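You operate a simulated robot arm through the tools that you are given. There is no shell and no other tool.

You run a simulated robot arm. Do the job below in one go: nothing can be reset, and whatever is moved stays where it is left.

Task
Take the ribbed yellow filter and put it on the upper shelf of the steel rack. Fetch the yellow-labelled white bottle and stand it on the upper deck of the store trolley. Take the orange cup and put it on the yellow tape roll. Take the rod and leave it on the upper deck of the store trolley. Take the black tape roll on the top of the lab bench and put it away on the upper shelf of the steel rack. Press the board reset button two times. Open the top drawer of the lab bench, fetch the white filter and stand it inside, then shut the drawer. Any order will do. Set down upright: yellow-labelled white bottle, orange cup, white filter.

It is judged by the outcome, as a careful person would: the job done as asked, and still so three seconds after it is handed in. It fails if anything else is knocked over, pushed out of place, dropped, spilled or broken.

Robot
A 5-joint arm with a three-finger gripper on a trunk, on a base that drives. Base frame: it is fixed to the floor where the robot stands at the start and does not move with it; the origin is under the middle of the robot, x ahead of it, y to its left, z up. Units: m, degrees, N and s.
With the tool pointing down near the work surface it reaches from about 0.24 to 0.64 m from the robot's upright axis, wherever it stands. Its first joint turns from -166.0 to 166.0 degrees. Places, roughly: black tape roll (6x6x2 cm) [2.7, -1.1, 0.9]; board reset button [0.1, 1.9, 0.9]; orange cup (7x7x8 cm) [1.9, -5, 0.6]; ribbed yellow filter (4x4x11 cm) [2.2, 0.1, 0.9]; rod (5x4x17 cm) [2.6, -1.1, 1]; top drawer of the lab bench [2.2, 0.7, 0.7]; top drawer of the lab bench inside [2.3, 0.7, 0.7]; upper deck of the store trolley [1.1, -3.6, 0.7]; upper shelf of the steel rack (24x144 cm) [-0.32, 1.82, 0.52]; white filter (5x5x9 cm) [-0.6, 1.7, 0.6]; yellow tape roll (6x6x2 cm) [1.5, -5.1, 0.5]; yellow-labelled white bottle [2.5, -1, 1]. The tool tilts only in the upright plane through the base axis and itself; it spins freely about its own axis. Payload 1.37 kg.
Tool frame: the origin (TCP) lies between the finger pads and is the grasp point; the fingertips stand 0.016 m ahead of it; z points along the fingers, y is the line along which they close. Largest opening 0.101 m; the body of the gripper starts 0.082 m behind the TCP.
Orientation is told as [roll, pitch, yaw] about the base's x, y, z axes, in that order, counted from this pose: with the fingers straight down and closing along the base's y, the tool's x points along the base's -x, its y along +y and its z along -z.

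Tools
- The arm moves only by the tool move_arm. Its argument "series" is a list of rows, each a list of 7 numbers: the shift along the tool's x, y, z in m, then the turn, a rotation vector about the tool's x, y, z in degrees, then the closure in counts, from 0 (fully open) to 255 (shut). In form: [[x, y, z, wx, wy, wz, gripper], ...]. A call has 1 to 20 rows; each row is the pose to reach, as a shift and turn from the pose commanded when the call began, along the tool's axes at that moment. Rows are played at 5 a second. More than 0.05 m and 8.6 degrees between two rows, or a gripper value outside its range, and nothing of the call is played. Where a pose cannot be reached the arm comes as near as it can. A force on the tool above 40 N (or 10 N above the force at the start of the call, whichever is more), or a blocked arm, ends the call early, and 0.2 s more pass. The fingers move at their own pace (about 0.045 m/s each) and stop on an object; they squeeze with about 22 N. The grip force told is the motor's: it shows also when the fingers shut on nothing. Time passes only in rows, and 0.2 s behind the last, so rows that repeat a pose let the fingers close. The reply holds the time, the measured pose of the TCP, the force on the tool along the base axes, the opening and the grip force, in the units named above and with some noise, with the torque about the TCP (base axes, N m) and any sound that the robot's microphone picked up, and new pictures: "views" is both (left out), scene, wrist or none.
- Cameras (640 x 400 px; columns grow to the right, rows downward): "scene" is now at [0.0292, 0.1671, 1.5285]; the picture's right is [-0.08, -1.00, 0.00], its down [-0.53, 0.04, -0.85] and it looks along [0.85, -0.06, -0.53] (base axes); focal length 280 px, centre (320, 200). "wrist" rides on the gripper at [0.072, 0.02, -0.104] in the tool frame; the picture's right is [-0.26, 0.96, 0.00], its down [-0.76, -0.21, -0.62] and it looks along [-0.60, -0.16, 0.78] (tool axes); focal length 265 px, centre (320, 200). There is no depth. A picture from a camera that has moved, and an enlarged one, comes with that camera's place and axes in the base frame and with its lens.
- raise_lower(by): slides the trunk up (or, below 0, down) by that many m; the arm and the scene camera ride with it, the base frame stays. It gives what a move gives, with no picture.
- roll_base(legs): drives the robot by 1 to 6 legs, each [ahead, left, turn to the left] in m, m and degrees, along the robot's own axes; the way and the turn of a leg run together, so that a leg with both is an arc; at most 1.5 m and 180 degrees a leg. The arm and the cameras ride along, it lands a little off, and it stops where it bumps. It gives what a move gives, and a new picture of the scene camera.
- turn_head(pan, tilt): turns the head with the scene camera to pan (to the left, within 155 degrees either way) and tilt (down, from -29 to 69), counted from straight ahead of the robot. It gives what a move gives, and a new picture of the scene camera.
- inspect(camera, box): a new picture of the part [left, top, right, bottom] of that camera's present view, enlarged. No time passes.
- sign_off(): hands the job in; it is judged then, once.

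Places have to be worked out from the pictures, the camera data and where the tool is seen. Open the gripper and draw the arm clear of the work before you hand the job in, unless the task says otherwise.

The tools are called after ">>>" as a command line: name --pt "numbers of a row" for each row, then --argument value for the rest, lists and objects as JSON in quotes. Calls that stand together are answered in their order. move_arm: Moves the arm, as the interface text tells. Its arguments: {"type":"object","properties":{"series":{"type":"array","items":{"type":"array","items":{"type":"number"}}},"views":{"type":"string","enum":["both","scene","wrist","none"]}},"required":["series"]} The other tools are called the same way: raise_lower (by) slides the trunk up or down; roll_base (legs) drives the base; turn_head (pan, tilt) turns the head that bears the scene camera; inspect (camera, box) takes an enlarged picture of a part of a camera's view; sign_off () hands the job in.

At the start:

```text
time_s: 0.0
tool_pos: [0.41, 0.0268, 1.1373]
tool_rot: [0.0, 0.1, 0.0]
ft_force: [-0.3, -0.4, 0.0]
torque: [0.02, -0.01, -0.01]
finger_gap: 0.1008
gripper_force: 0.1
trunk travel left (down, up): [-0.45, 0.14]
robot x, y, heading: [-0.001, 0.0005, -0.1]
head pan, tilt: [-4.4, 32.0]
```

scene: 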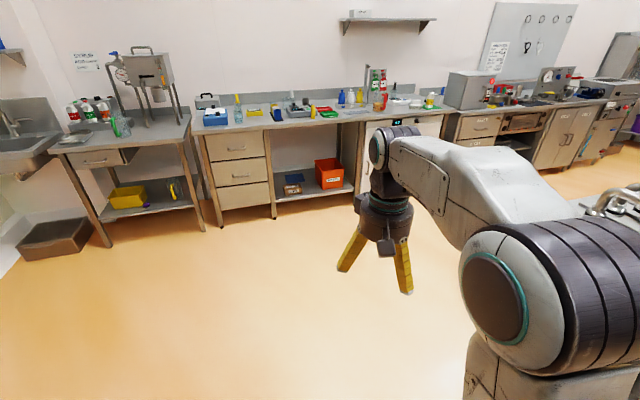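
wrist: 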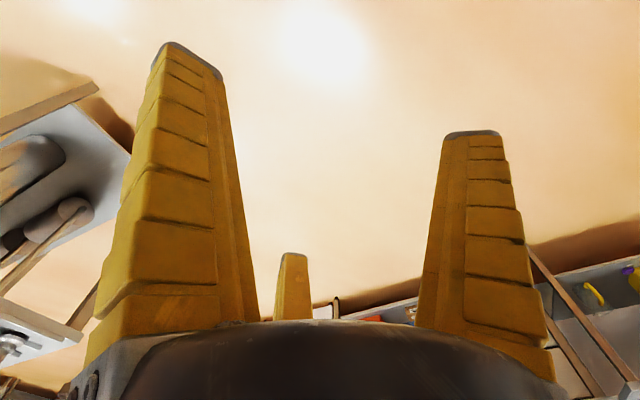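

The scene shows the lab bench ahead with many items; I need a better picture of the surroundings first. I turn the head to the left to see the steel rack and the board.

>>> turn_head --pan 60 --tilt 25

>>> turn_head --pan 110 --tilt 30

>>> turn_head --pan -60 --tilt 20

>>> turn_head --pan -110 --tilt 20

```text
time_s: 1.4
tool_pos: [0.4094, 0.0276, 1.139]
tool_rot: [0.0, 0.0, 0.0]
ft_force: [-1.1, -0.2, -0.9]
torque: [0.04, -0.02, 0.02]
finger_gap: 0.1006
gripper_force: 0.1
trunk travel left (down, up): [-0.45, 0.14]
robot x, y, heading: [0.0013, 0.0032, -0.2]
head pan, tilt: [60.0, 25.0]
camera scene: at [-0.014, 0.2537, 1.5396], right [0.87, -0.5, 0.0], down [-0.21, -0.37, -0.91], along [0.45, 0.78, -0.42], focal length 280 px, centre (320, 200)
```

scene: 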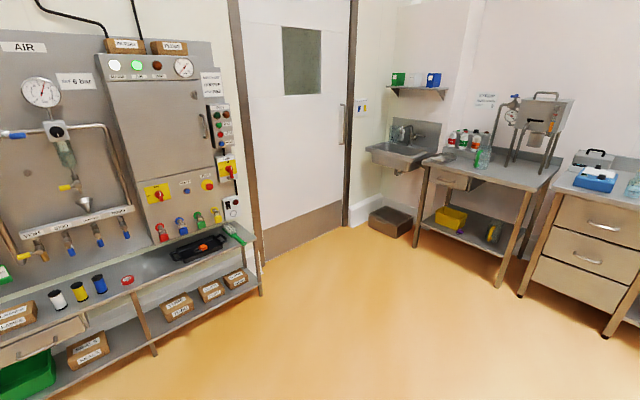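

```text
time_s: 2.5
tool_pos: [0.4097, 0.0281, 1.1376]
tool_rot: [0.0, 0.0, 0.0]
ft_force: [-0.8, 0.3, -0.6]
torque: [-0.01, 0.01, 0.02]
finger_gap: 0.1005
gripper_force: 0.1
trunk travel left (down, up): [-0.45, 0.14]
robot x, y, heading: [-0.002, -0.0008, -0.0]
head pan, tilt: [110.0, 30.0]
camera scene: at [-0.091, 0.259, 1.5316], right [0.94, 0.34, 0.0], down [0.17, -0.47, -0.87], along [-0.3, 0.81, -0.5], focal length 280 px, centre (320, 200)
```

scene: 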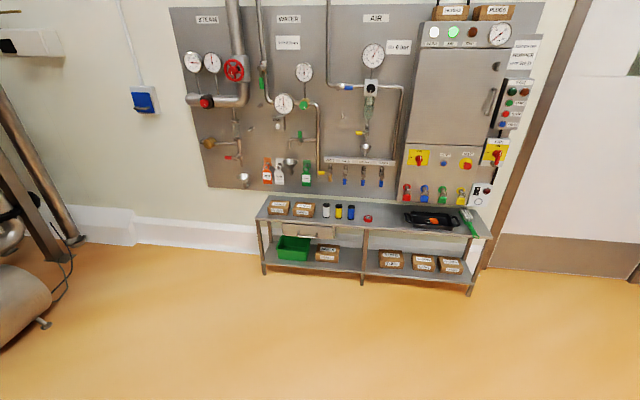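

```text
time_s: 5.1
tool_pos: [0.4081, 0.028, 1.1385]
tool_rot: [0.1, 0.0, 0.0]
ft_force: [0.3, 0.2, -0.8]
torque: [0.02, -0.03, -0.03]
finger_gap: 0.1004
gripper_force: 0.0
trunk travel left (down, up): [-0.45, 0.14]
robot x, y, heading: [-0.0023, 0.0039, -0.2]
head pan, tilt: [-60.0, 20.0]
camera scene: at [-0.0135, 0.0933, 1.5477], right [-0.87, -0.5, 0.0], down [-0.17, 0.3, -0.94], along [0.47, -0.81, -0.34], focal length 280 px, centre (320, 200)
```

scene: 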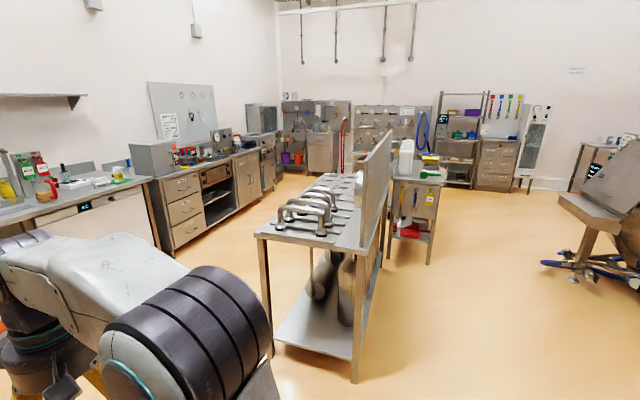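

```text
time_s: 6.3
tool_pos: [0.4084, 0.0292, 1.1394]
tool_rot: [0.1, 0.1, 0.1]
ft_force: [0.3, -0.4, 0.3]
torque: [-0.01, 0.03, -0.01]
finger_gap: 0.1009
gripper_force: 0.1
trunk travel left (down, up): [-0.45, 0.14]
robot x, y, heading: [0.0019, -0.0012, -0.0]
head pan, tilt: [-110.0, 20.0]
camera scene: at [-0.0919, 0.0864, 1.5477], right [-0.94, 0.34, 0.0], down [0.12, 0.32, -0.94], along [-0.32, -0.88, -0.34], focal length 280 px, centre (320, 200)
```

scene: 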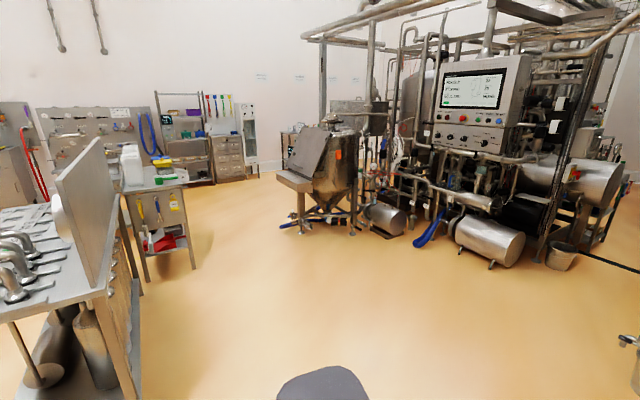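

The rack with coloured filters stands below the wall board on my left, and the trolley/shelves lie far to the right. I look at the board and rack enlarged before driving.

>>> turn_head --pan 100 --tilt 25

>>> inspect --camera "scene" --box '[280, 100, 480, 225]'

>>> inspect --camera "scene" --box '[180, 150, 420, 300]'

```text
time_s: 9.3
tool_pos: [0.4087, 0.0281, 1.1384]
tool_rot: [0.0, 0.0, 0.1]
ft_force: [0.9, -0.5, -0.4]
torque: [0.02, 0.02, 0.0]
finger_gap: 0.1006
gripper_force: 0.0
trunk travel left (down, up): [-0.45, 0.14]
robot x, y, heading: [-0.0014, -0.0006, 0.0]
head pan, tilt: [100.0, 25.0]
camera scene: at [-0.0761, 0.2647, 1.5396], right [0.98, 0.17, 0.0], down [0.07, -0.42, -0.91], along [-0.16, 0.89, -0.42], focal length 280 px, centre (320, 200)
```

scene: 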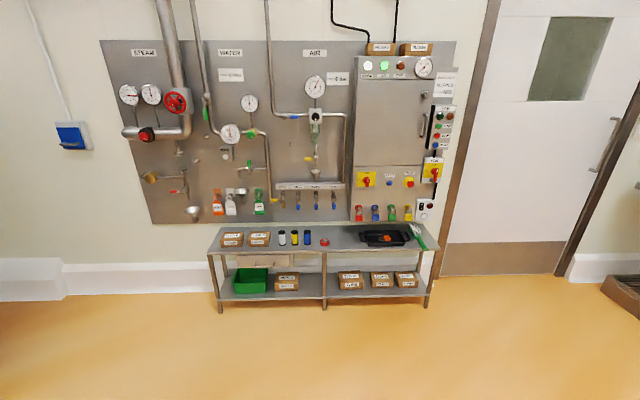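

```text
3.20 times, centred on (380, 162) of scene
camera zoom: at [-0.0761, 0.2647, 1.5396], right [0.98, 0.17, 0.0], down [0.07, -0.42, -0.91], along [-0.16, 0.89, -0.42], focal length 897 px, centre (128, 320)
```

zoom: 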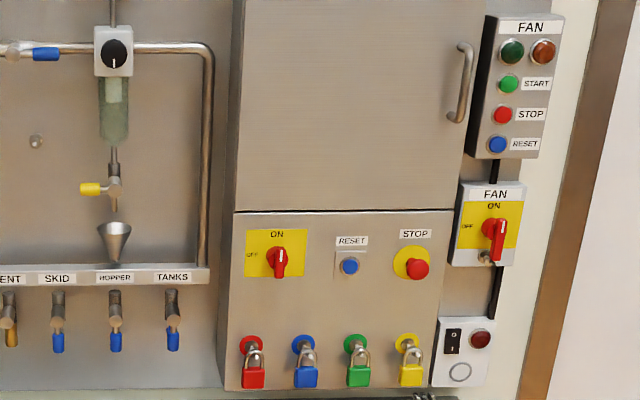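

```text
2.67 times, centred on (300, 225) of scene
camera zoom: at [-0.0761, 0.2647, 1.5396], right [0.98, 0.17, 0.0], down [0.07, -0.42, -0.91], along [-0.16, 0.89, -0.42], focal length 747 px, centre (373, 133)
```

zoom: 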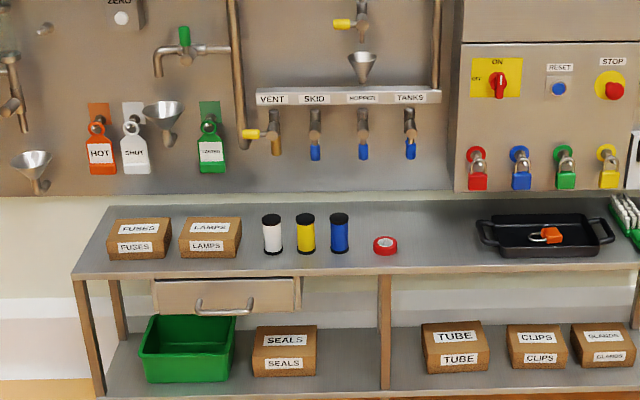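

The board RESET (blue) button sits at about (0.06, 1.92, 0.90) on the panel and the filters stand on the rack at about (-0.6, 1.75). I turn left and drive toward the panel.

>>> roll_base --legs '[[0, 0, 90], [0.9, 0, 0]]'

>>> turn_head --pan 0 --tilt 40

```text
time_s: 17.9
tool_pos: [-0.0063, 1.3299, 1.1372]
tool_rot: [0.1, -0.1, 89.1]
ft_force: [0.3, 0.0, -0.6]
torque: [-0.01, -0.01, -0.01]
finger_gap: 0.1006
gripper_force: 0.0
trunk travel left (down, up): [-0.45, 0.14]
robot x, y, heading: [0.0139, 0.9207, 89.1]
head pan, tilt: [100.0, 25.0]
camera scene: at [-0.2528, 0.8475, 1.5396], right [-0.16, 0.99, 0.0], down [0.42, 0.07, -0.91], along [-0.9, -0.14, -0.42], focal length 280 px, centre (320, 200)
```

scene: 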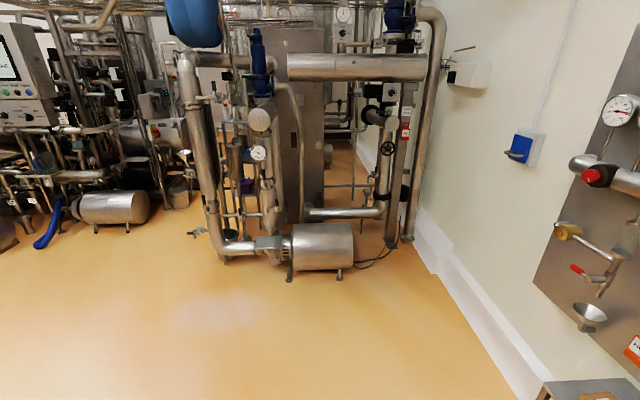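

```text
time_s: 19.7
tool_pos: [-0.0066, 1.3298, 1.1372]
tool_rot: [0.0, 0.0, 89.2]
ft_force: [-0.1, 0.0, -0.8]
torque: [-0.01, 0.0, -0.01]
finger_gap: 0.1002
gripper_force: 0.1
trunk travel left (down, up): [-0.45, 0.14]
robot x, y, heading: [0.0147, 0.9225, 89.0]
head pan, tilt: [0.0, 40.0]
camera scene: at [-0.1605, 0.9467, 1.5163], right [1.0, -0.02, 0.0], down [-0.01, -0.64, -0.77], along [0.01, 0.77, -0.64], focal length 280 px, centre (320, 200)
```

scene: 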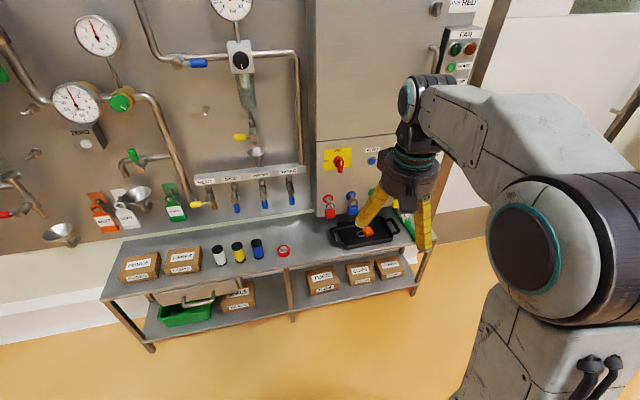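

The button fixes at about (0.06, 1.925, 0.906). I look down to see how much room the base has before the rack.

>>> turn_head --pan 0 --tilt 69

>>> turn_head --pan -40 --tilt 69

```text
time_s: 20.6
tool_pos: [-0.0065, 1.33, 1.1372]
tool_rot: [0.1, 0.1, 89.1]
ft_force: [-0.1, 0.7, -0.4]
torque: [-0.01, -0.01, 0.0]
finger_gap: 0.1008
gripper_force: 0.0
trunk travel left (down, up): [-0.45, 0.14]
robot x, y, heading: [0.0159, 0.92, 89.0]
head pan, tilt: [0.0, 68.8]
camera scene: at [-0.1609, 0.9177, 1.4802], right [1.0, -0.02, 0.0], down [-0.02, -0.93, -0.36], along [0.01, 0.36, -0.93], focal length 280 px, centre (320, 200)
```

scene: 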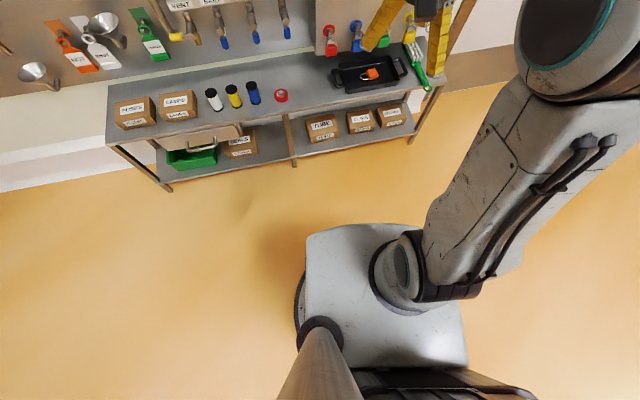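

```text
time_s: 21.7
tool_pos: [-0.0069, 1.3297, 1.1391]
tool_rot: [0.0, 0.0, 89.1]
ft_force: [0.1, 0.1, 0.0]
torque: [0.01, -0.01, 0.0]
finger_gap: 0.1007
gripper_force: 0.1
trunk travel left (down, up): [-0.45, 0.14]
robot x, y, heading: [0.0139, 0.923, 89.1]
head pan, tilt: [-40.0, 68.8]
camera scene: at [-0.1252, 0.904, 1.4801], right [0.76, -0.65, 0.0], down [-0.61, -0.7, -0.36], along [0.24, 0.27, -0.93], focal length 280 px, centre (320, 200)
```

scene: 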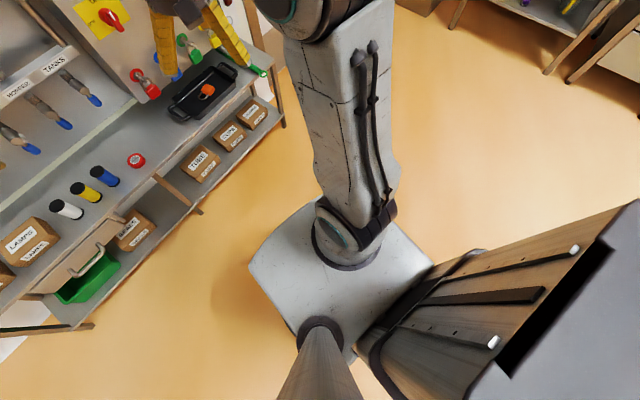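

The base has room in front. I drive about 0.32 m closer to bring the button within horizontal reach.

>>> roll_base --legs '[[0.32, 0, 0.9]]'

>>> turn_head --pan -10 --tilt 50

```text
time_s: 23.9
tool_pos: [-0.011, 1.65, 1.1369]
tool_rot: [0.0, 0.1, 90.0]
ft_force: [-0.4, 0.5, -0.2]
torque: [0.01, 0.05, 0.01]
finger_gap: 0.1007
gripper_force: 0.1
trunk travel left (down, up): [-0.45, 0.14]
robot x, y, heading: [0.0153, 1.2391, 89.9]
head pan, tilt: [-40.0, 68.8]
camera scene: at [-0.1222, 1.2226, 1.4801], right [0.77, -0.64, 0.0], down [-0.6, -0.71, -0.36], along [0.23, 0.28, -0.93], focal length 280 px, centre (320, 200)
```

scene: 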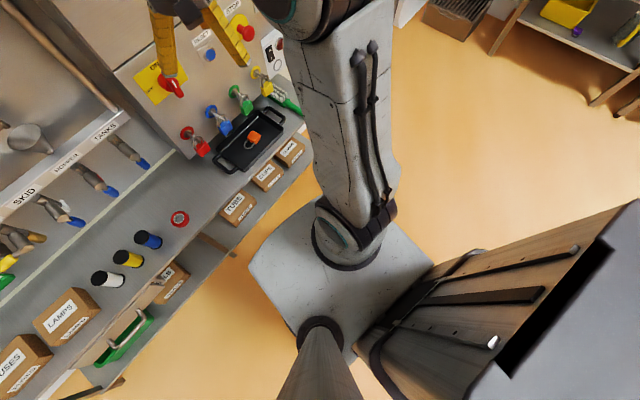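

```text
time_s: 24.8
tool_pos: [-0.0098, 1.6499, 1.1376]
tool_rot: [0.1, 0.1, 90.0]
ft_force: [-0.7, 1.1, 0.5]
torque: [0.01, 0.0, 0.01]
finger_gap: 0.1006
gripper_force: 0.0
trunk travel left (down, up): [-0.45, 0.14]
robot x, y, heading: [0.0192, 1.2412, 90.2]
head pan, tilt: [-10.0, 50.0]
camera scene: at [-0.1447, 1.2549, 1.502], right [0.98, -0.17, 0.0], down [-0.13, -0.75, -0.64], along [0.11, 0.63, -0.77], focal length 280 px, centre (320, 200)
```

scene: 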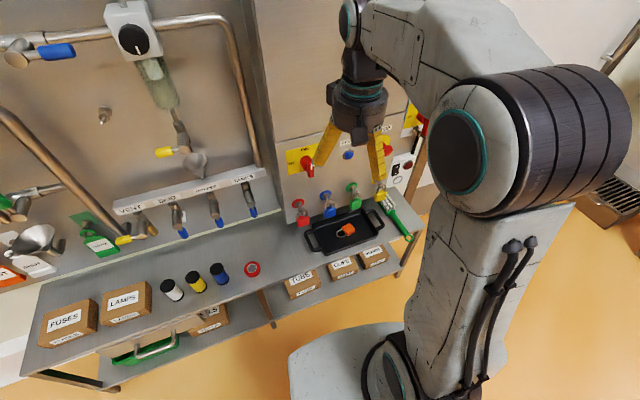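

The gripper hangs clear of the panel. I tilt the tool to horizontal while bringing the closed fingertips in front of the RESET button, about 10 cm short of it.

>>> move_arm --pt "-0.014 -0.006 0.019 0.3 -7.5 0.3 255" --pt "-0.028 -0.012 0.038 0.6 -15 0.6 255" --pt "-0.042 -0.018 0.057 0.9 -22.5 0.9 255" --pt "-0.056 -0.024 0.076 1.1 -30 1.1 255" --pt "-0.07 -0.03 0.095 1.4 -37.5 1.4 255" --pt "-0.085 -0.035 0.115 1.7 -45 1.7 255" --pt "-0.099 -0.041 0.134 2 -52.5 2 255" --pt "-0.113 -0.047 0.153 2.2 -60 2.2 255" --pt "-0.127 -0.053 0.172 2.5 -67.5 2.5 255" --pt "-0.141 -0.058 0.191 2.8 -75 2.8 255" --pt "-0.155 -0.064 0.21 3 -82.5 3 255" --pt "-0.16 -0.07 0.23 3.3 -90 3.3 255" --pt "-0.16 -0.07 0.23 3.3 -90 3.3 255"

```text
time_s: 27.6
tool_pos: [0.0575, 1.8116, 0.9066]
tool_rot: [170.6, -90.0, -85.4]
ft_force: [0.8, -0.1, 0.0]
torque: [-0.03, -0.03, 0.01]
finger_gap: 0.0
gripper_force: 21.9
out of reach, approached as far as the arm can: row 2, 3, 4, 5, 6, 7, 8
trunk travel left (down, up): [-0.45, 0.14]
robot x, y, heading: [0.0197, 1.2387, 89.9]
head pan, tilt: [-10.0, 50.0]
camera scene: at [-0.1448, 1.2551, 1.5021], right [0.98, -0.17, 0.0], down [-0.13, -0.75, -0.64], along [0.11, 0.63, -0.77], focal length 280 px, centre (320, 200)
camera wrist: at [0.0296, 1.7085, 0.8347], right [-0.96, 0.08, 0.26], down [0.16, -0.64, 0.75], along [0.23, 0.77, 0.6], focal length 265 px, centre (320, 200)
```

scene: 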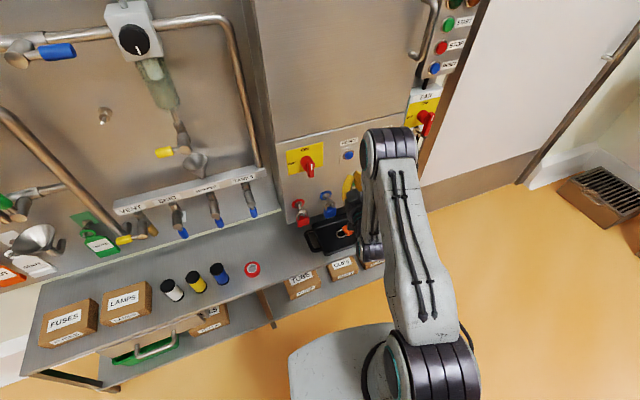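
wrist: 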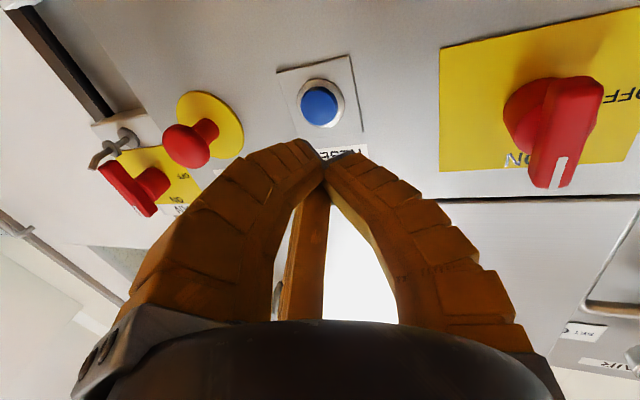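

The wrist view shows the blue RESET button right ahead of the closed fingertips, roughly 9 cm off. I advance along the tool axis in small steps.

>>> move_arm --pt "0 0 0.02 0 0 0 255" --pt "0 0 0.04 0 0 0 255" --pt "0 0 0.055 0 0 0 255" --pt "0 0 0.065 0 0 0 255"

```text
time_s: 28.6
tool_pos: [0.0626, 1.8767, 0.909]
tool_rot: [177.6, -89.8, -92.2]
ft_force: [-0.4, -0.1, -1.0]
torque: [-0.01, 0.0, 0.01]
finger_gap: 0.0002
gripper_force: 21.7
trunk travel left (down, up): [-0.45, 0.14]
robot x, y, heading: [0.0178, 1.2396, 90.1]
head pan, tilt: [-10.0, 50.0]
camera scene: at [-0.1448, 1.2551, 1.5021], right [0.98, -0.17, 0.0], down [-0.13, -0.75, -0.64], along [0.11, 0.63, -0.77], focal length 280 px, centre (320, 200)
camera wrist: at [0.0346, 1.773, 0.8362], right [-0.96, 0.08, 0.26], down [0.16, -0.64, 0.76], along [0.23, 0.77, 0.6], focal length 265 px, centre (320, 200)
```

scene: 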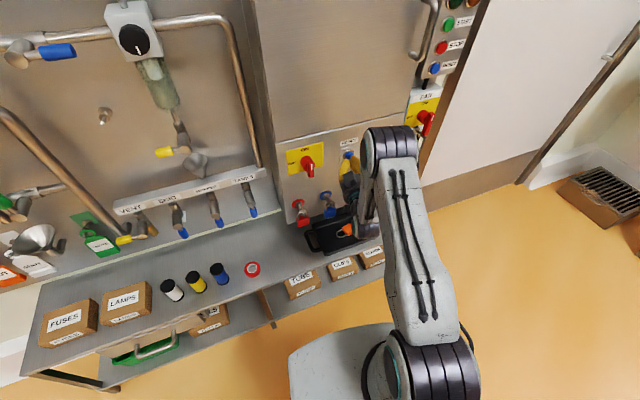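
wrist: 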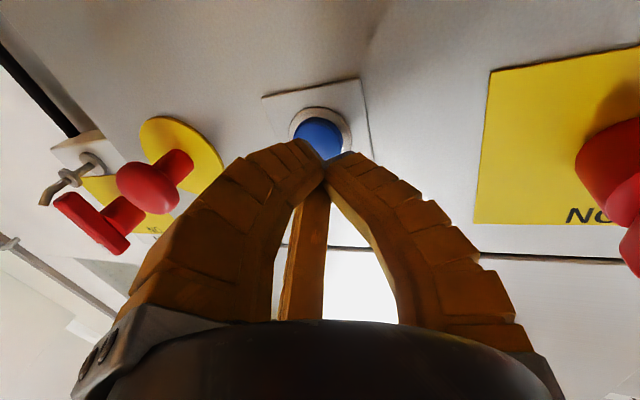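

The button is straight ahead of the tips, at about y=1.915–1.925. I creep forward in small steps until it is pressed.

>>> move_arm --pt "0 0 0.008 0 0 0 255" --pt "0 0 0.014 0 0 0 255" --pt "0 0 0.018 0 0 0 255" --pt "0 0 0.022 0 0 0 255" --pt "0 0 0.026 0 0 0 255" --pt "0 0 0.03 0 0 0 255" --views "wrist"

```text
time_s: 30.0
tool_pos: [0.0653, 1.9019, 0.9078]
tool_rot: [-9.8, -90.0, 95.2]
ft_force: [-2.8, -13.2, -0.3]
torque: [0.0, -0.05, 0.16]
finger_gap: 0.0001
gripper_force: 22.5
trunk travel left (down, up): [-0.45, 0.14]
robot x, y, heading: [0.0193, 1.2419, 90.0]
head pan, tilt: [-10.0, 50.0]
heard: click
camera wrist: at [0.0369, 1.7998, 0.8363], right [-0.96, 0.08, 0.26], down [0.16, -0.63, 0.76], along [0.23, 0.77, 0.6], focal length 265 px, centre (320, 200)
```

wrist: 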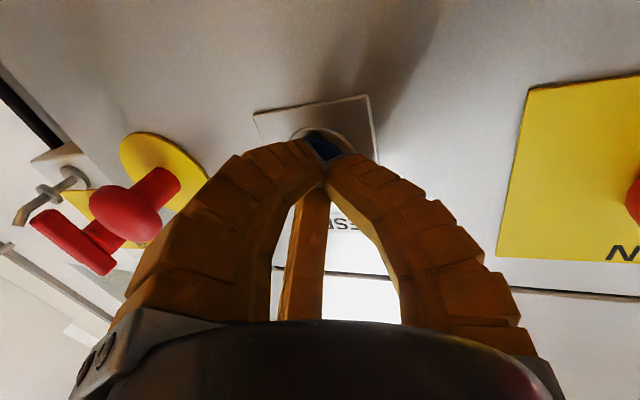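

One click was heard at 13 N, so that is the first press. I back off about 3.5 cm to let the button come out.

>>> move_arm --pt "0 0 -0.01 0 0 0 255" --pt "0 0 -0.02 0 0 0 255" --pt "0 0 -0.03 0 0 0 255" --pt "0 0 -0.03 0 0 0 255" --pt "0 0 -0.03 0 0 0 255" --views "wrist"

```text
time_s: 31.2
tool_pos: [0.0649, 1.8741, 0.9085]
tool_rot: [178.5, -90.0, -93.1]
ft_force: [1.3, 0.1, -0.3]
torque: [-0.02, 0.01, -0.02]
finger_gap: 0.0
gripper_force: 21.9
trunk travel left (down, up): [-0.45, 0.14]
robot x, y, heading: [0.0204, 1.2401, 90.0]
head pan, tilt: [-10.0, 50.0]
camera wrist: at [0.0354, 1.7721, 0.8367], right [-0.96, 0.08, 0.26], down [0.16, -0.64, 0.76], along [0.23, 0.77, 0.6], focal length 265 px, centre (320, 200)
```

wrist: 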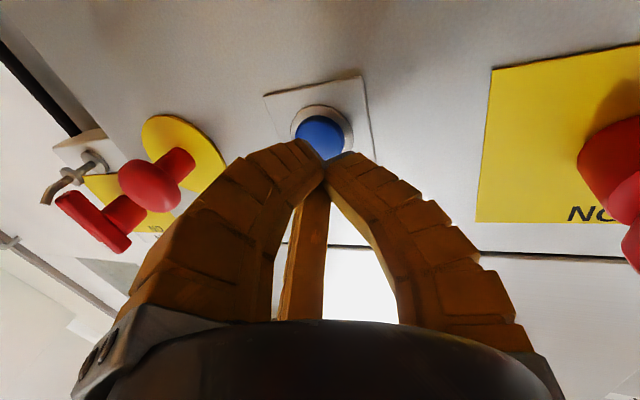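

The button is out again and unloaded. I press it a second time with the same stroke.

>>> move_arm --pt "0 0 0.01 0 0 0 255" --pt "0 0 0.016 0 0 0 255" --pt "0 0 0.02 0 0 0 255" --pt "0 0 0.024 0 0 0 255" --pt "0 0 0.028 0 0 0 255" --pt "0 0 0.03 0 0 0 255" --views "wrist"

```text
time_s: 32.6
tool_pos: [0.0645, 1.9032, 0.9077]
tool_rot: [-15.5, -90.1, 100.8]
ft_force: [-2.3, -13.2, -0.5]
torque: [0.01, -0.01, 0.16]
finger_gap: 0.0002
gripper_force: 21.6
trunk travel left (down, up): [-0.45, 0.14]
robot x, y, heading: [0.0167, 1.2437, 89.9]
head pan, tilt: [-10.0, 50.0]
heard: click
camera wrist: at [0.0371, 1.7998, 0.8364], right [-0.96, 0.08, 0.26], down [0.16, -0.64, 0.76], along [0.23, 0.77, 0.6], focal length 265 px, centre (320, 200)
```

wrist: 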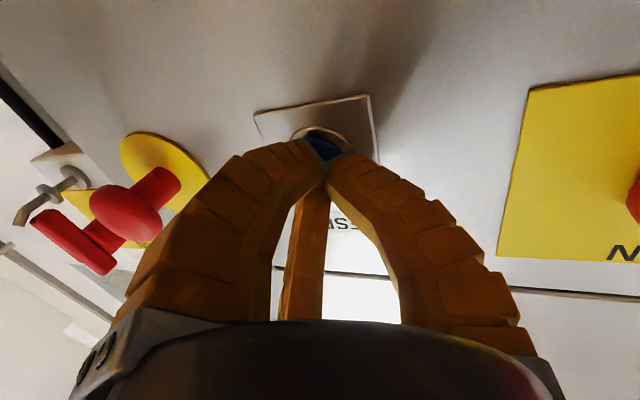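

Second click heard, so the reset has been pressed twice. I retract straight back and then swing the tool to point down again, clear of the rack.

>>> move_arm --pt "0 0 -0.03 0 0 0 255" --pt "0 0 -0.07 0 0 0 255" --pt "0 0 -0.1 0 0 0 255" --pt "0 0 -0.12 0 8 0 255" --pt "0 0 -0.135 0 16 0 255" --pt "0 0 -0.15 0 24 0 255" --pt "0 0 -0.165 0 32 0 200" --pt "0 0 -0.18 0 40 0 100" --pt "0 0 -0.195 0 48 0 0" --pt "0 0 -0.21 0 56 0 0" --pt "0 0 -0.225 0 64 0 0" --pt "0 0 -0.24 0 72 0 0" --pt "0 0 -0.255 0 80 0 0" --pt "0 0 -0.27 0 88 0 0" --pt "0 0 -0.28 0 90 0 0"

```text
time_s: 35.8
tool_pos: [0.0449, 1.6247, 0.9081]
tool_rot: [0.0, 0.0, 85.7]
ft_force: [-0.1, -0.8, -0.1]
torque: [0.0, -0.01, -0.02]
finger_gap: 0.1003
gripper_force: 0.1
out of reach, approached as far as the arm can: row 6, 7, 8
trunk travel left (down, up): [-0.45, 0.14]
robot x, y, heading: [0.0174, 1.2439, 90.1]
head pan, tilt: [-10.0, 50.0]
camera scene: at [-0.1448, 1.2549, 1.5021], right [0.98, -0.17, 0.0], down [-0.13, -0.75, -0.64], along [0.11, 0.63, -0.77], focal length 280 px, centre (320, 200)
camera wrist: at [0.0202, 1.5541, 1.0117], right [-0.94, 0.33, 0.0], down [0.26, 0.74, 0.62], along [0.21, 0.58, -0.78], focal length 265 px, centre (320, 200)
```

scene: 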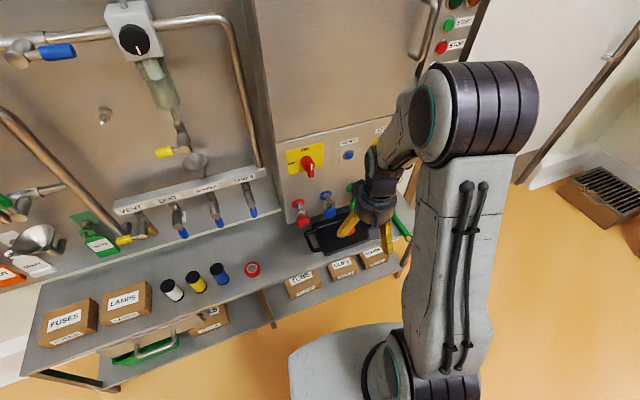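
wrist: 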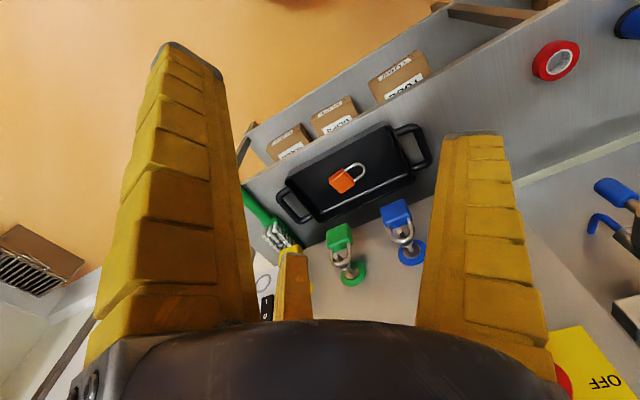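

Tool is vertical and clear. The white filter is at about (-0.58, 1.71) on the rack, next to yellow and blue ones; I strafe left 0.6 m to stand before it.

>>> roll_base --legs '[[0, 0.6, 0]]'

>>> raise_lower --by -0.15

>>> turn_head --pan -10 --tilt 55

```text
time_s: 39.2
tool_pos: [-0.5479, 1.6244, 0.9077]
tool_rot: [0.0, -0.1, 85.8]
ft_force: [0.0, -0.2, -0.3]
torque: [0.03, 0.01, 0.0]
finger_gap: 0.1006
gripper_force: 0.0
trunk travel left (down, up): [-0.45, 0.14]
robot x, y, heading: [-0.574, 1.2399, 90.2]
head pan, tilt: [-10.0, 50.0]
camera scene: at [-0.7383, 1.2548, 1.502], right [0.98, -0.17, 0.0], down [-0.13, -0.75, -0.64], along [0.11, 0.63, -0.77], focal length 280 px, centre (320, 200)
```

scene: 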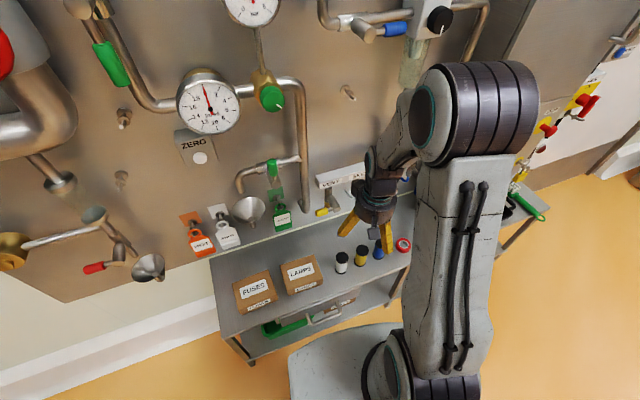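

```text
time_s: 40.9
tool_pos: [-0.547, 1.6243, 0.7574]
tool_rot: [-0.1, -0.1, 85.7]
ft_force: [0.1, 0.5, -0.1]
torque: [0.02, 0.0, 0.0]
finger_gap: 0.1005
gripper_force: 0.0
trunk travel left (down, up): [-0.3, 0.29]
robot x, y, heading: [-0.576, 1.2416, 90.0]
head pan, tilt: [-10.0, 50.0]
```

```text
time_s: 41.6
tool_pos: [-0.5475, 1.6249, 0.7565]
tool_rot: [-0.1, 0.0, 85.8]
ft_force: [-0.4, 0.4, 0.6]
torque: [-0.01, 0.01, 0.03]
finger_gap: 0.1007
gripper_force: 0.0
trunk travel left (down, up): [-0.3, 0.29]
robot x, y, heading: [-0.5766, 1.2426, 89.9]
head pan, tilt: [-10.0, 55.0]
camera scene: at [-0.7388, 1.25, 1.3456], right [0.98, -0.17, 0.0], down [-0.14, -0.81, -0.57], along [0.1, 0.57, -0.82], focal length 280 px, centre (320, 200)
```

scene: 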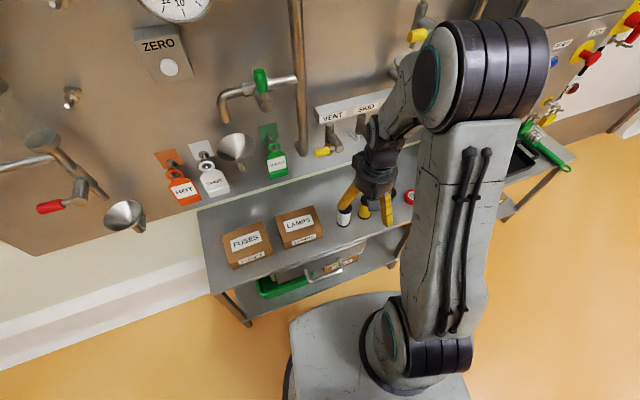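

The filter fixes again at about (-0.58, 1.715). I look through the wrist camera for the layout under the gripper.

>>> inspect --camera "wrist" --box '[0, 0, 640, 400]'

>>> inspect --camera "scene" --box '[260, 150, 460, 275]'

```text
1.00 times, centred on (320, 200) of wrist (not enlarged: the box is as wide or as high as the picture)
camera zoom: at [-0.5732, 1.5542, 0.8615], right [-0.94, 0.33, 0.0], down [0.26, 0.74, 0.62], along [0.21, 0.59, -0.78], focal length 265 px, centre (320, 200)
```

zoom: 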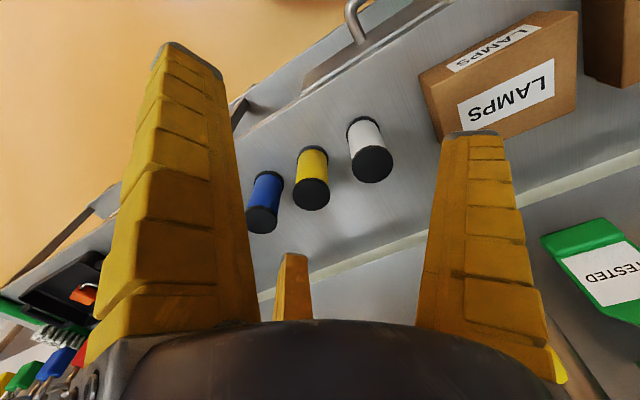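

```text
3.20 times, centred on (360, 212) of scene
camera zoom: at [-0.7388, 1.25, 1.3456], right [0.98, -0.17, 0.0], down [-0.14, -0.81, -0.57], along [0.1, 0.57, -0.82], focal length 897 px, centre (192, 160)
```

zoom: 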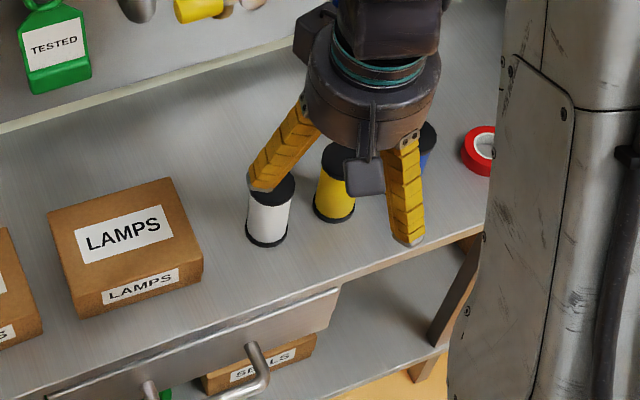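

I decide to open the drawer first so the white filter can go straight in later. I raise the trunk, back off from the rack and drive to the lab bench.

>>> raise_lower --by 0.28

>>> roll_base --legs '[[-0.45, 0, 0], [0, 0, -90], [1.4, 0, 0], [0, -0.25, 0]]'

>>> turn_head --pan 0 --tilt 30

```text
time_s: 44.4
tool_pos: [-0.5478, 1.6243, 1.038]
tool_rot: [0.0, -0.1, 85.8]
ft_force: [0.1, -0.5, 0.6]
torque: [0.01, 0.01, -0.01]
finger_gap: 0.1005
gripper_force: 0.0
trunk travel left (down, up): [-0.58, 0.01]
robot x, y, heading: [-0.5722, 1.2374, 90.1]
head pan, tilt: [-10.0, 55.0]
```

```text
time_s: 58.9
tool_pos: [1.2044, 0.5305, 1.0363]
tool_rot: [0.1, 0.0, -3.4]
ft_force: [-0.2, 0.2, 0.5]
torque: [0.0, -0.01, 0.02]
finger_gap: 0.1007
gripper_force: 0.0
trunk travel left (down, up): [-0.58, 0.01]
robot x, y, heading: [0.8216, 0.5529, 0.5]
head pan, tilt: [-10.0, 55.0]
camera scene: at [0.8282, 0.7136, 1.6257], right [-0.16, -0.99, 0.0], down [-0.81, 0.13, -0.57], along [0.57, -0.09, -0.82], focal length 280 px, centre (320, 200)
```

scene: 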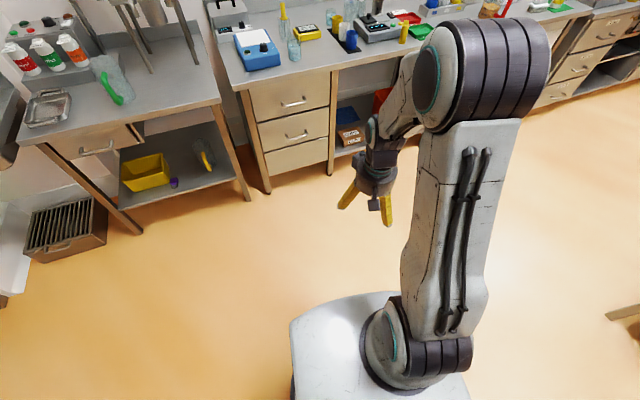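

```text
time_s: 59.8
tool_pos: [1.2049, 0.5303, 1.0377]
tool_rot: [0.1, -0.1, -3.5]
ft_force: [-0.8, 0.1, 0.0]
torque: [-0.02, -0.03, -0.01]
finger_gap: 0.1007
gripper_force: 0.0
trunk travel left (down, up): [-0.58, 0.01]
robot x, y, heading: [0.82, 0.5521, 0.7]
head pan, tilt: [0.0, 30.0]
camera scene: at [0.8474, 0.7276, 1.6615], right [0.01, -1.0, 0.0], down [-0.5, -0.01, -0.87], along [0.87, 0.01, -0.5], focal length 280 px, centre (320, 200)
```

scene: 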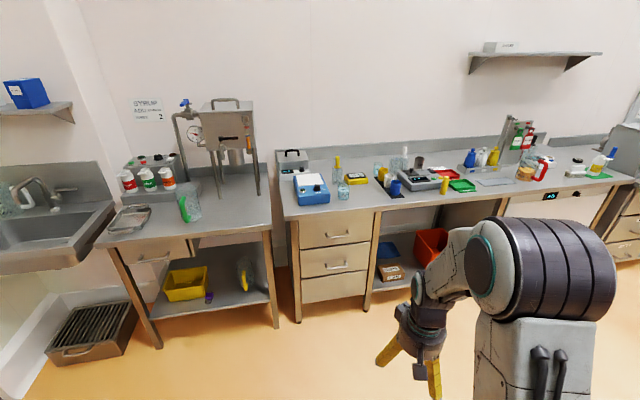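

>>> inspect --camera "scene" --box '[270, 130, 470, 255]'

>>> inspect --camera "scene" --box '[440, 100, 640, 225]'

```text
3.20 times, centred on (370, 192) of scene
camera zoom: at [0.8474, 0.7276, 1.6615], right [0.01, -1.0, 0.0], down [-0.5, -0.01, -0.87], along [0.87, 0.01, -0.5], focal length 897 px, centre (160, 224)
```

zoom: 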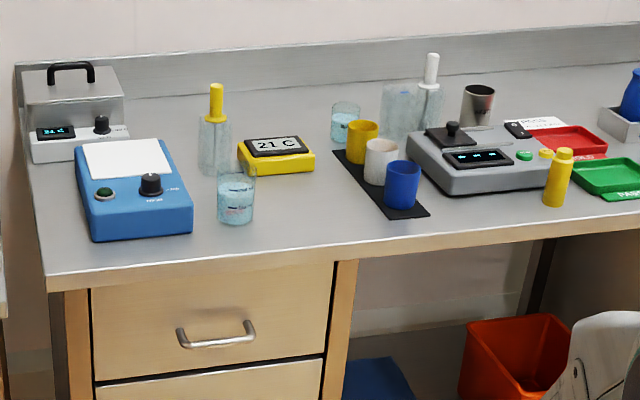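

```text
3.20 times, centred on (540, 162) of scene
camera zoom: at [0.8474, 0.7276, 1.6615], right [0.01, -1.0, 0.0], down [-0.5, -0.01, -0.87], along [0.87, 0.01, -0.5], focal length 897 px, centre (-384, 320)
```

zoom: 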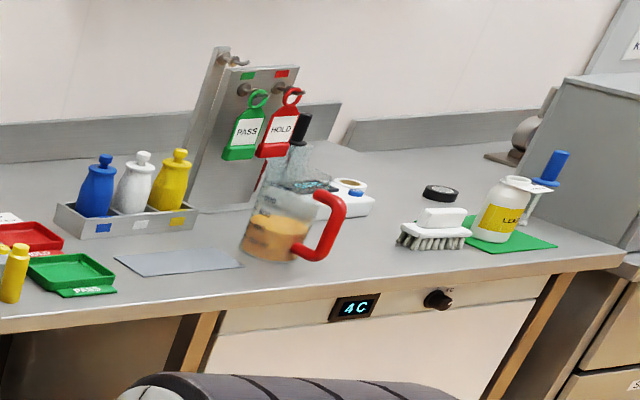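

The top drawer's bar handle is at about (2.1, 0.64, 0.69), and the yellow filter stands near the front edge at about (2.3, 0.03). I drive closer, lined up with the drawer handle.

>>> roll_base --legs '[[0.5, 0.09, -0.6]]'

>>> turn_head --pan -10 --tilt 45

>>> inspect --camera "wrist" --box '[0, 0, 640, 400]'

```text
time_s: 62.7
tool_pos: [1.6951, 0.6167, 1.0368]
tool_rot: [0.0, 0.0, -4.2]
ft_force: [0.3, 0.5, -0.2]
torque: [0.0, 0.02, -0.03]
finger_gap: 0.1006
gripper_force: 0.1
trunk travel left (down, up): [-0.58, 0.01]
robot x, y, heading: [1.3081, 0.6458, 0.3]
head pan, tilt: [0.0, 30.0]
camera scene: at [1.3414, 0.8192, 1.6616], right [0.0, -1.0, 0.0], down [-0.5, 0.0, -0.87], along [0.87, 0.0, -0.5], focal length 280 px, centre (320, 200)
```

scene: 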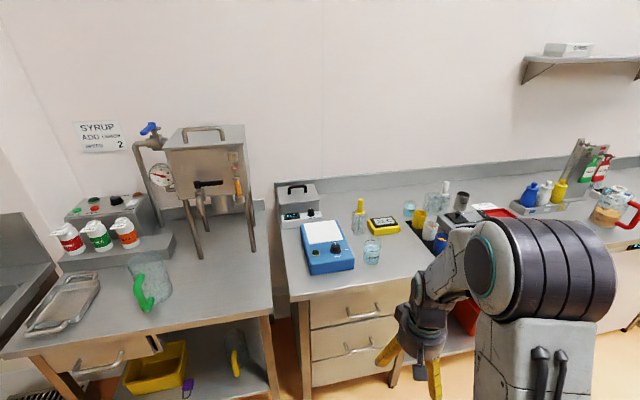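

```text
time_s: 63.5
tool_pos: [1.6952, 0.6172, 1.0382]
tool_rot: [0.0, -0.1, -4.2]
ft_force: [0.2, -0.4, -0.3]
torque: [-0.01, 0.0, -0.01]
finger_gap: 0.1008
gripper_force: 0.1
trunk travel left (down, up): [-0.58, 0.01]
robot x, y, heading: [1.3087, 0.6446, 0.1]
head pan, tilt: [-10.0, 45.0]
camera scene: at [1.3304, 0.805, 1.639], right [-0.17, -0.98, 0.0], down [-0.7, 0.12, -0.71], along [0.7, -0.12, -0.71], focal length 280 px, centre (320, 200)
```

scene: 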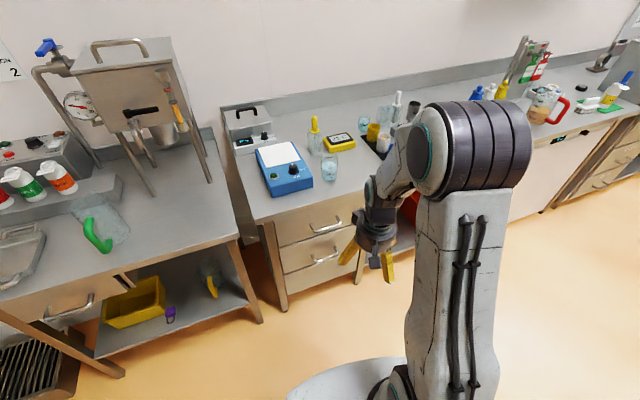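

```text
1.00 times, centred on (320, 200) of wrist (not enlarged: the box is as wide or as high as the picture)
camera zoom: at [1.6239, 0.6415, 1.1415], right [0.33, 0.94, 0.0], down [0.74, -0.26, 0.62], along [0.59, -0.21, -0.78], focal length 265 px, centre (320, 200)
```

zoom: 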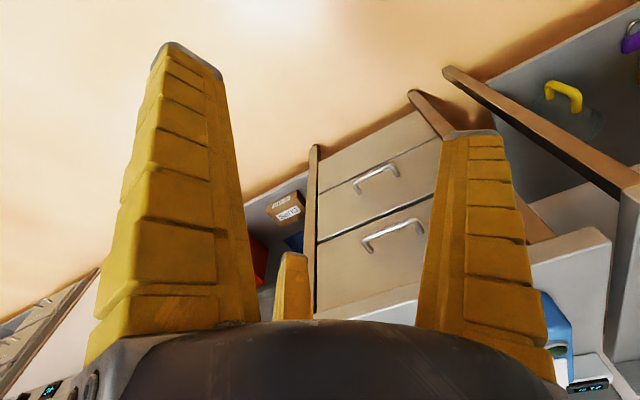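

Combining views, the top-drawer handle bar sits at about (2.064, 0.65, 0.744), level with the bench edge, so I must grip it with a horizontal tool. I lower the trunk and line the tool up with the handle.

>>> raise_lower --by -0.29

>>> move_arm --pt "0 0.017 0 0 0 -2.3 0" --pt "0 0.033 0 0 0 -4.6 0" --views "scene"

```text
time_s: 66.4
tool_pos: [1.694, 0.6182, 0.7469]
tool_rot: [0.1, -0.1, -4.2]
ft_force: [0.7, -0.2, -0.7]
torque: [-0.03, 0.0, 0.0]
finger_gap: 0.1007
gripper_force: 0.1
trunk travel left (down, up): [-0.29, 0.3]
robot x, y, heading: [1.3103, 0.6427, -0.2]
head pan, tilt: [-10.0, 45.0]
```

```text
time_s: 67.0
tool_pos: [1.6967, 0.6488, 0.7468]
tool_rot: [0.0, -0.2, 0.4]
ft_force: [-0.1, -1.0, -0.3]
torque: [-0.03, 0.0, 0.0]
finger_gap: 0.1007
gripper_force: 0.1
trunk travel left (down, up): [-0.29, 0.3]
robot x, y, heading: [1.3132, 0.6442, 0.0]
head pan, tilt: [-10.0, 45.0]
camera scene: at [1.3303, 0.805, 1.349], right [-0.17, -0.98, 0.0], down [-0.7, 0.12, -0.71], along [0.7, -0.12, -0.71], focal length 280 px, centre (320, 200)
```

scene: 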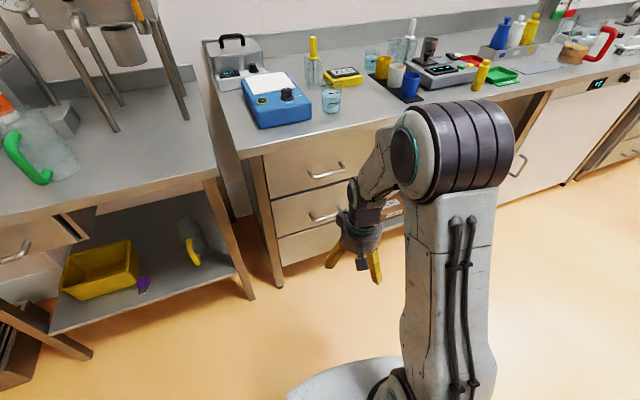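

The handle checks out at z≈0.74. I swing the tool up to horizontal, bulging outward to stay within the arm's range.

>>> move_arm --pt "-0.045 0 0 0 -7.5 0 0" --pt "-0.09 0 0 0 -15 0 0" --pt "-0.13 0 0 0 -22.5 0 0" --pt "-0.16 0 0 0 -30 0 0" --pt "-0.18 0 0 0 -37.5 0 0" --pt "-0.195 0 0 0 -45 0 0" --pt "-0.205 0 0 0 -52.5 0 0" --pt "-0.21 0 0 0 -60 0 0" --pt "-0.21 0 0 0 -67.5 0 0" --pt "-0.205 0 0 0 -75 0 0" --pt "-0.2 0 0 0 -82.5 0 0" --pt "-0.195 0 0 0 -90 0 0" --views "scene"

>>> move_arm --pt "0 0 0 0 0 8 0" --pt "0 0 0 0 0 16 0" --pt "0 0 0 0 0 24 0" --pt "0 0 0 0 0 32 0" --pt "0 0 0 0 0 40 0" --pt "0 0 0 0 0 48 0" --pt "0 0 0 0 0 56 50" --pt "0 0 0 0 0 64 70" --pt "0 0 0 0 0 72 80" --pt "0 0 0 0 0 80 80" --pt "0 0 0 0 0 88 80" --pt "0 0 0 0 0 90 80"

```text
time_s: 69.6
tool_pos: [1.8916, 0.6501, 0.7468]
tool_rot: [-171.9, -89.9, 172.5]
ft_force: [0.0, 0.2, 1.0]
torque: [-0.04, 0.01, 0.02]
finger_gap: 0.1003
gripper_force: 0.1
trunk travel left (down, up): [-0.29, 0.3]
robot x, y, heading: [1.3072, 0.644, -0.2]
head pan, tilt: [-10.0, 45.0]
camera scene: at [1.3302, 0.805, 1.349], right [-0.17, -0.98, 0.0], down [-0.7, 0.12, -0.71], along [0.7, -0.12, -0.71], focal length 280 px, centre (320, 200)
```

scene: 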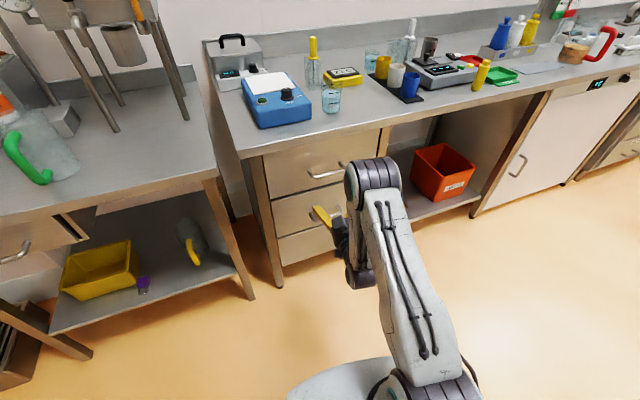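

```text
time_s: 72.2
tool_pos: [1.8924, 0.6511, 0.7473]
tool_rot: [90.1, 0.0, -89.4]
ft_force: [0.1, -0.6, -0.3]
torque: [0.03, 0.03, 0.0]
finger_gap: 0.0721
gripper_force: 2.5
trunk travel left (down, up): [-0.29, 0.3]
robot x, y, heading: [1.3121, 0.6448, -0.1]
head pan, tilt: [-10.0, 45.0]
camera scene: at [1.3303, 0.805, 1.349], right [-0.17, -0.98, 0.0], down [-0.7, 0.12, -0.71], along [0.7, -0.12, -0.71], focal length 280 px, centre (320, 200)
camera wrist: at [1.7867, 0.7211, 0.7676], right [0.0, -0.27, 0.96], down [-0.61, -0.76, -0.21], along [0.79, -0.59, -0.16], focal length 265 px, centre (320, 200)
```

scene: 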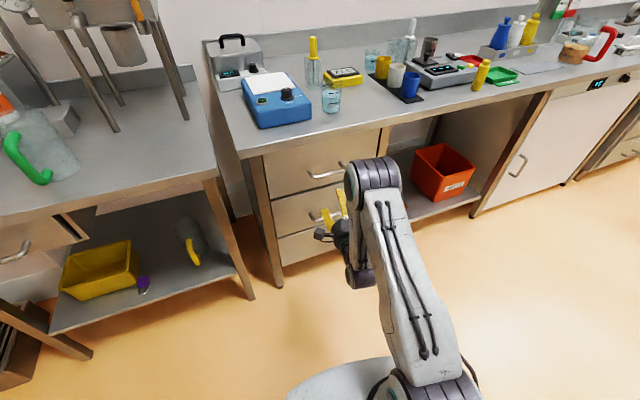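
wrist: 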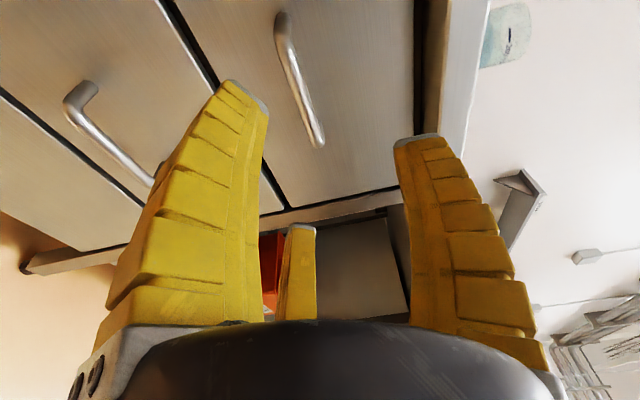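

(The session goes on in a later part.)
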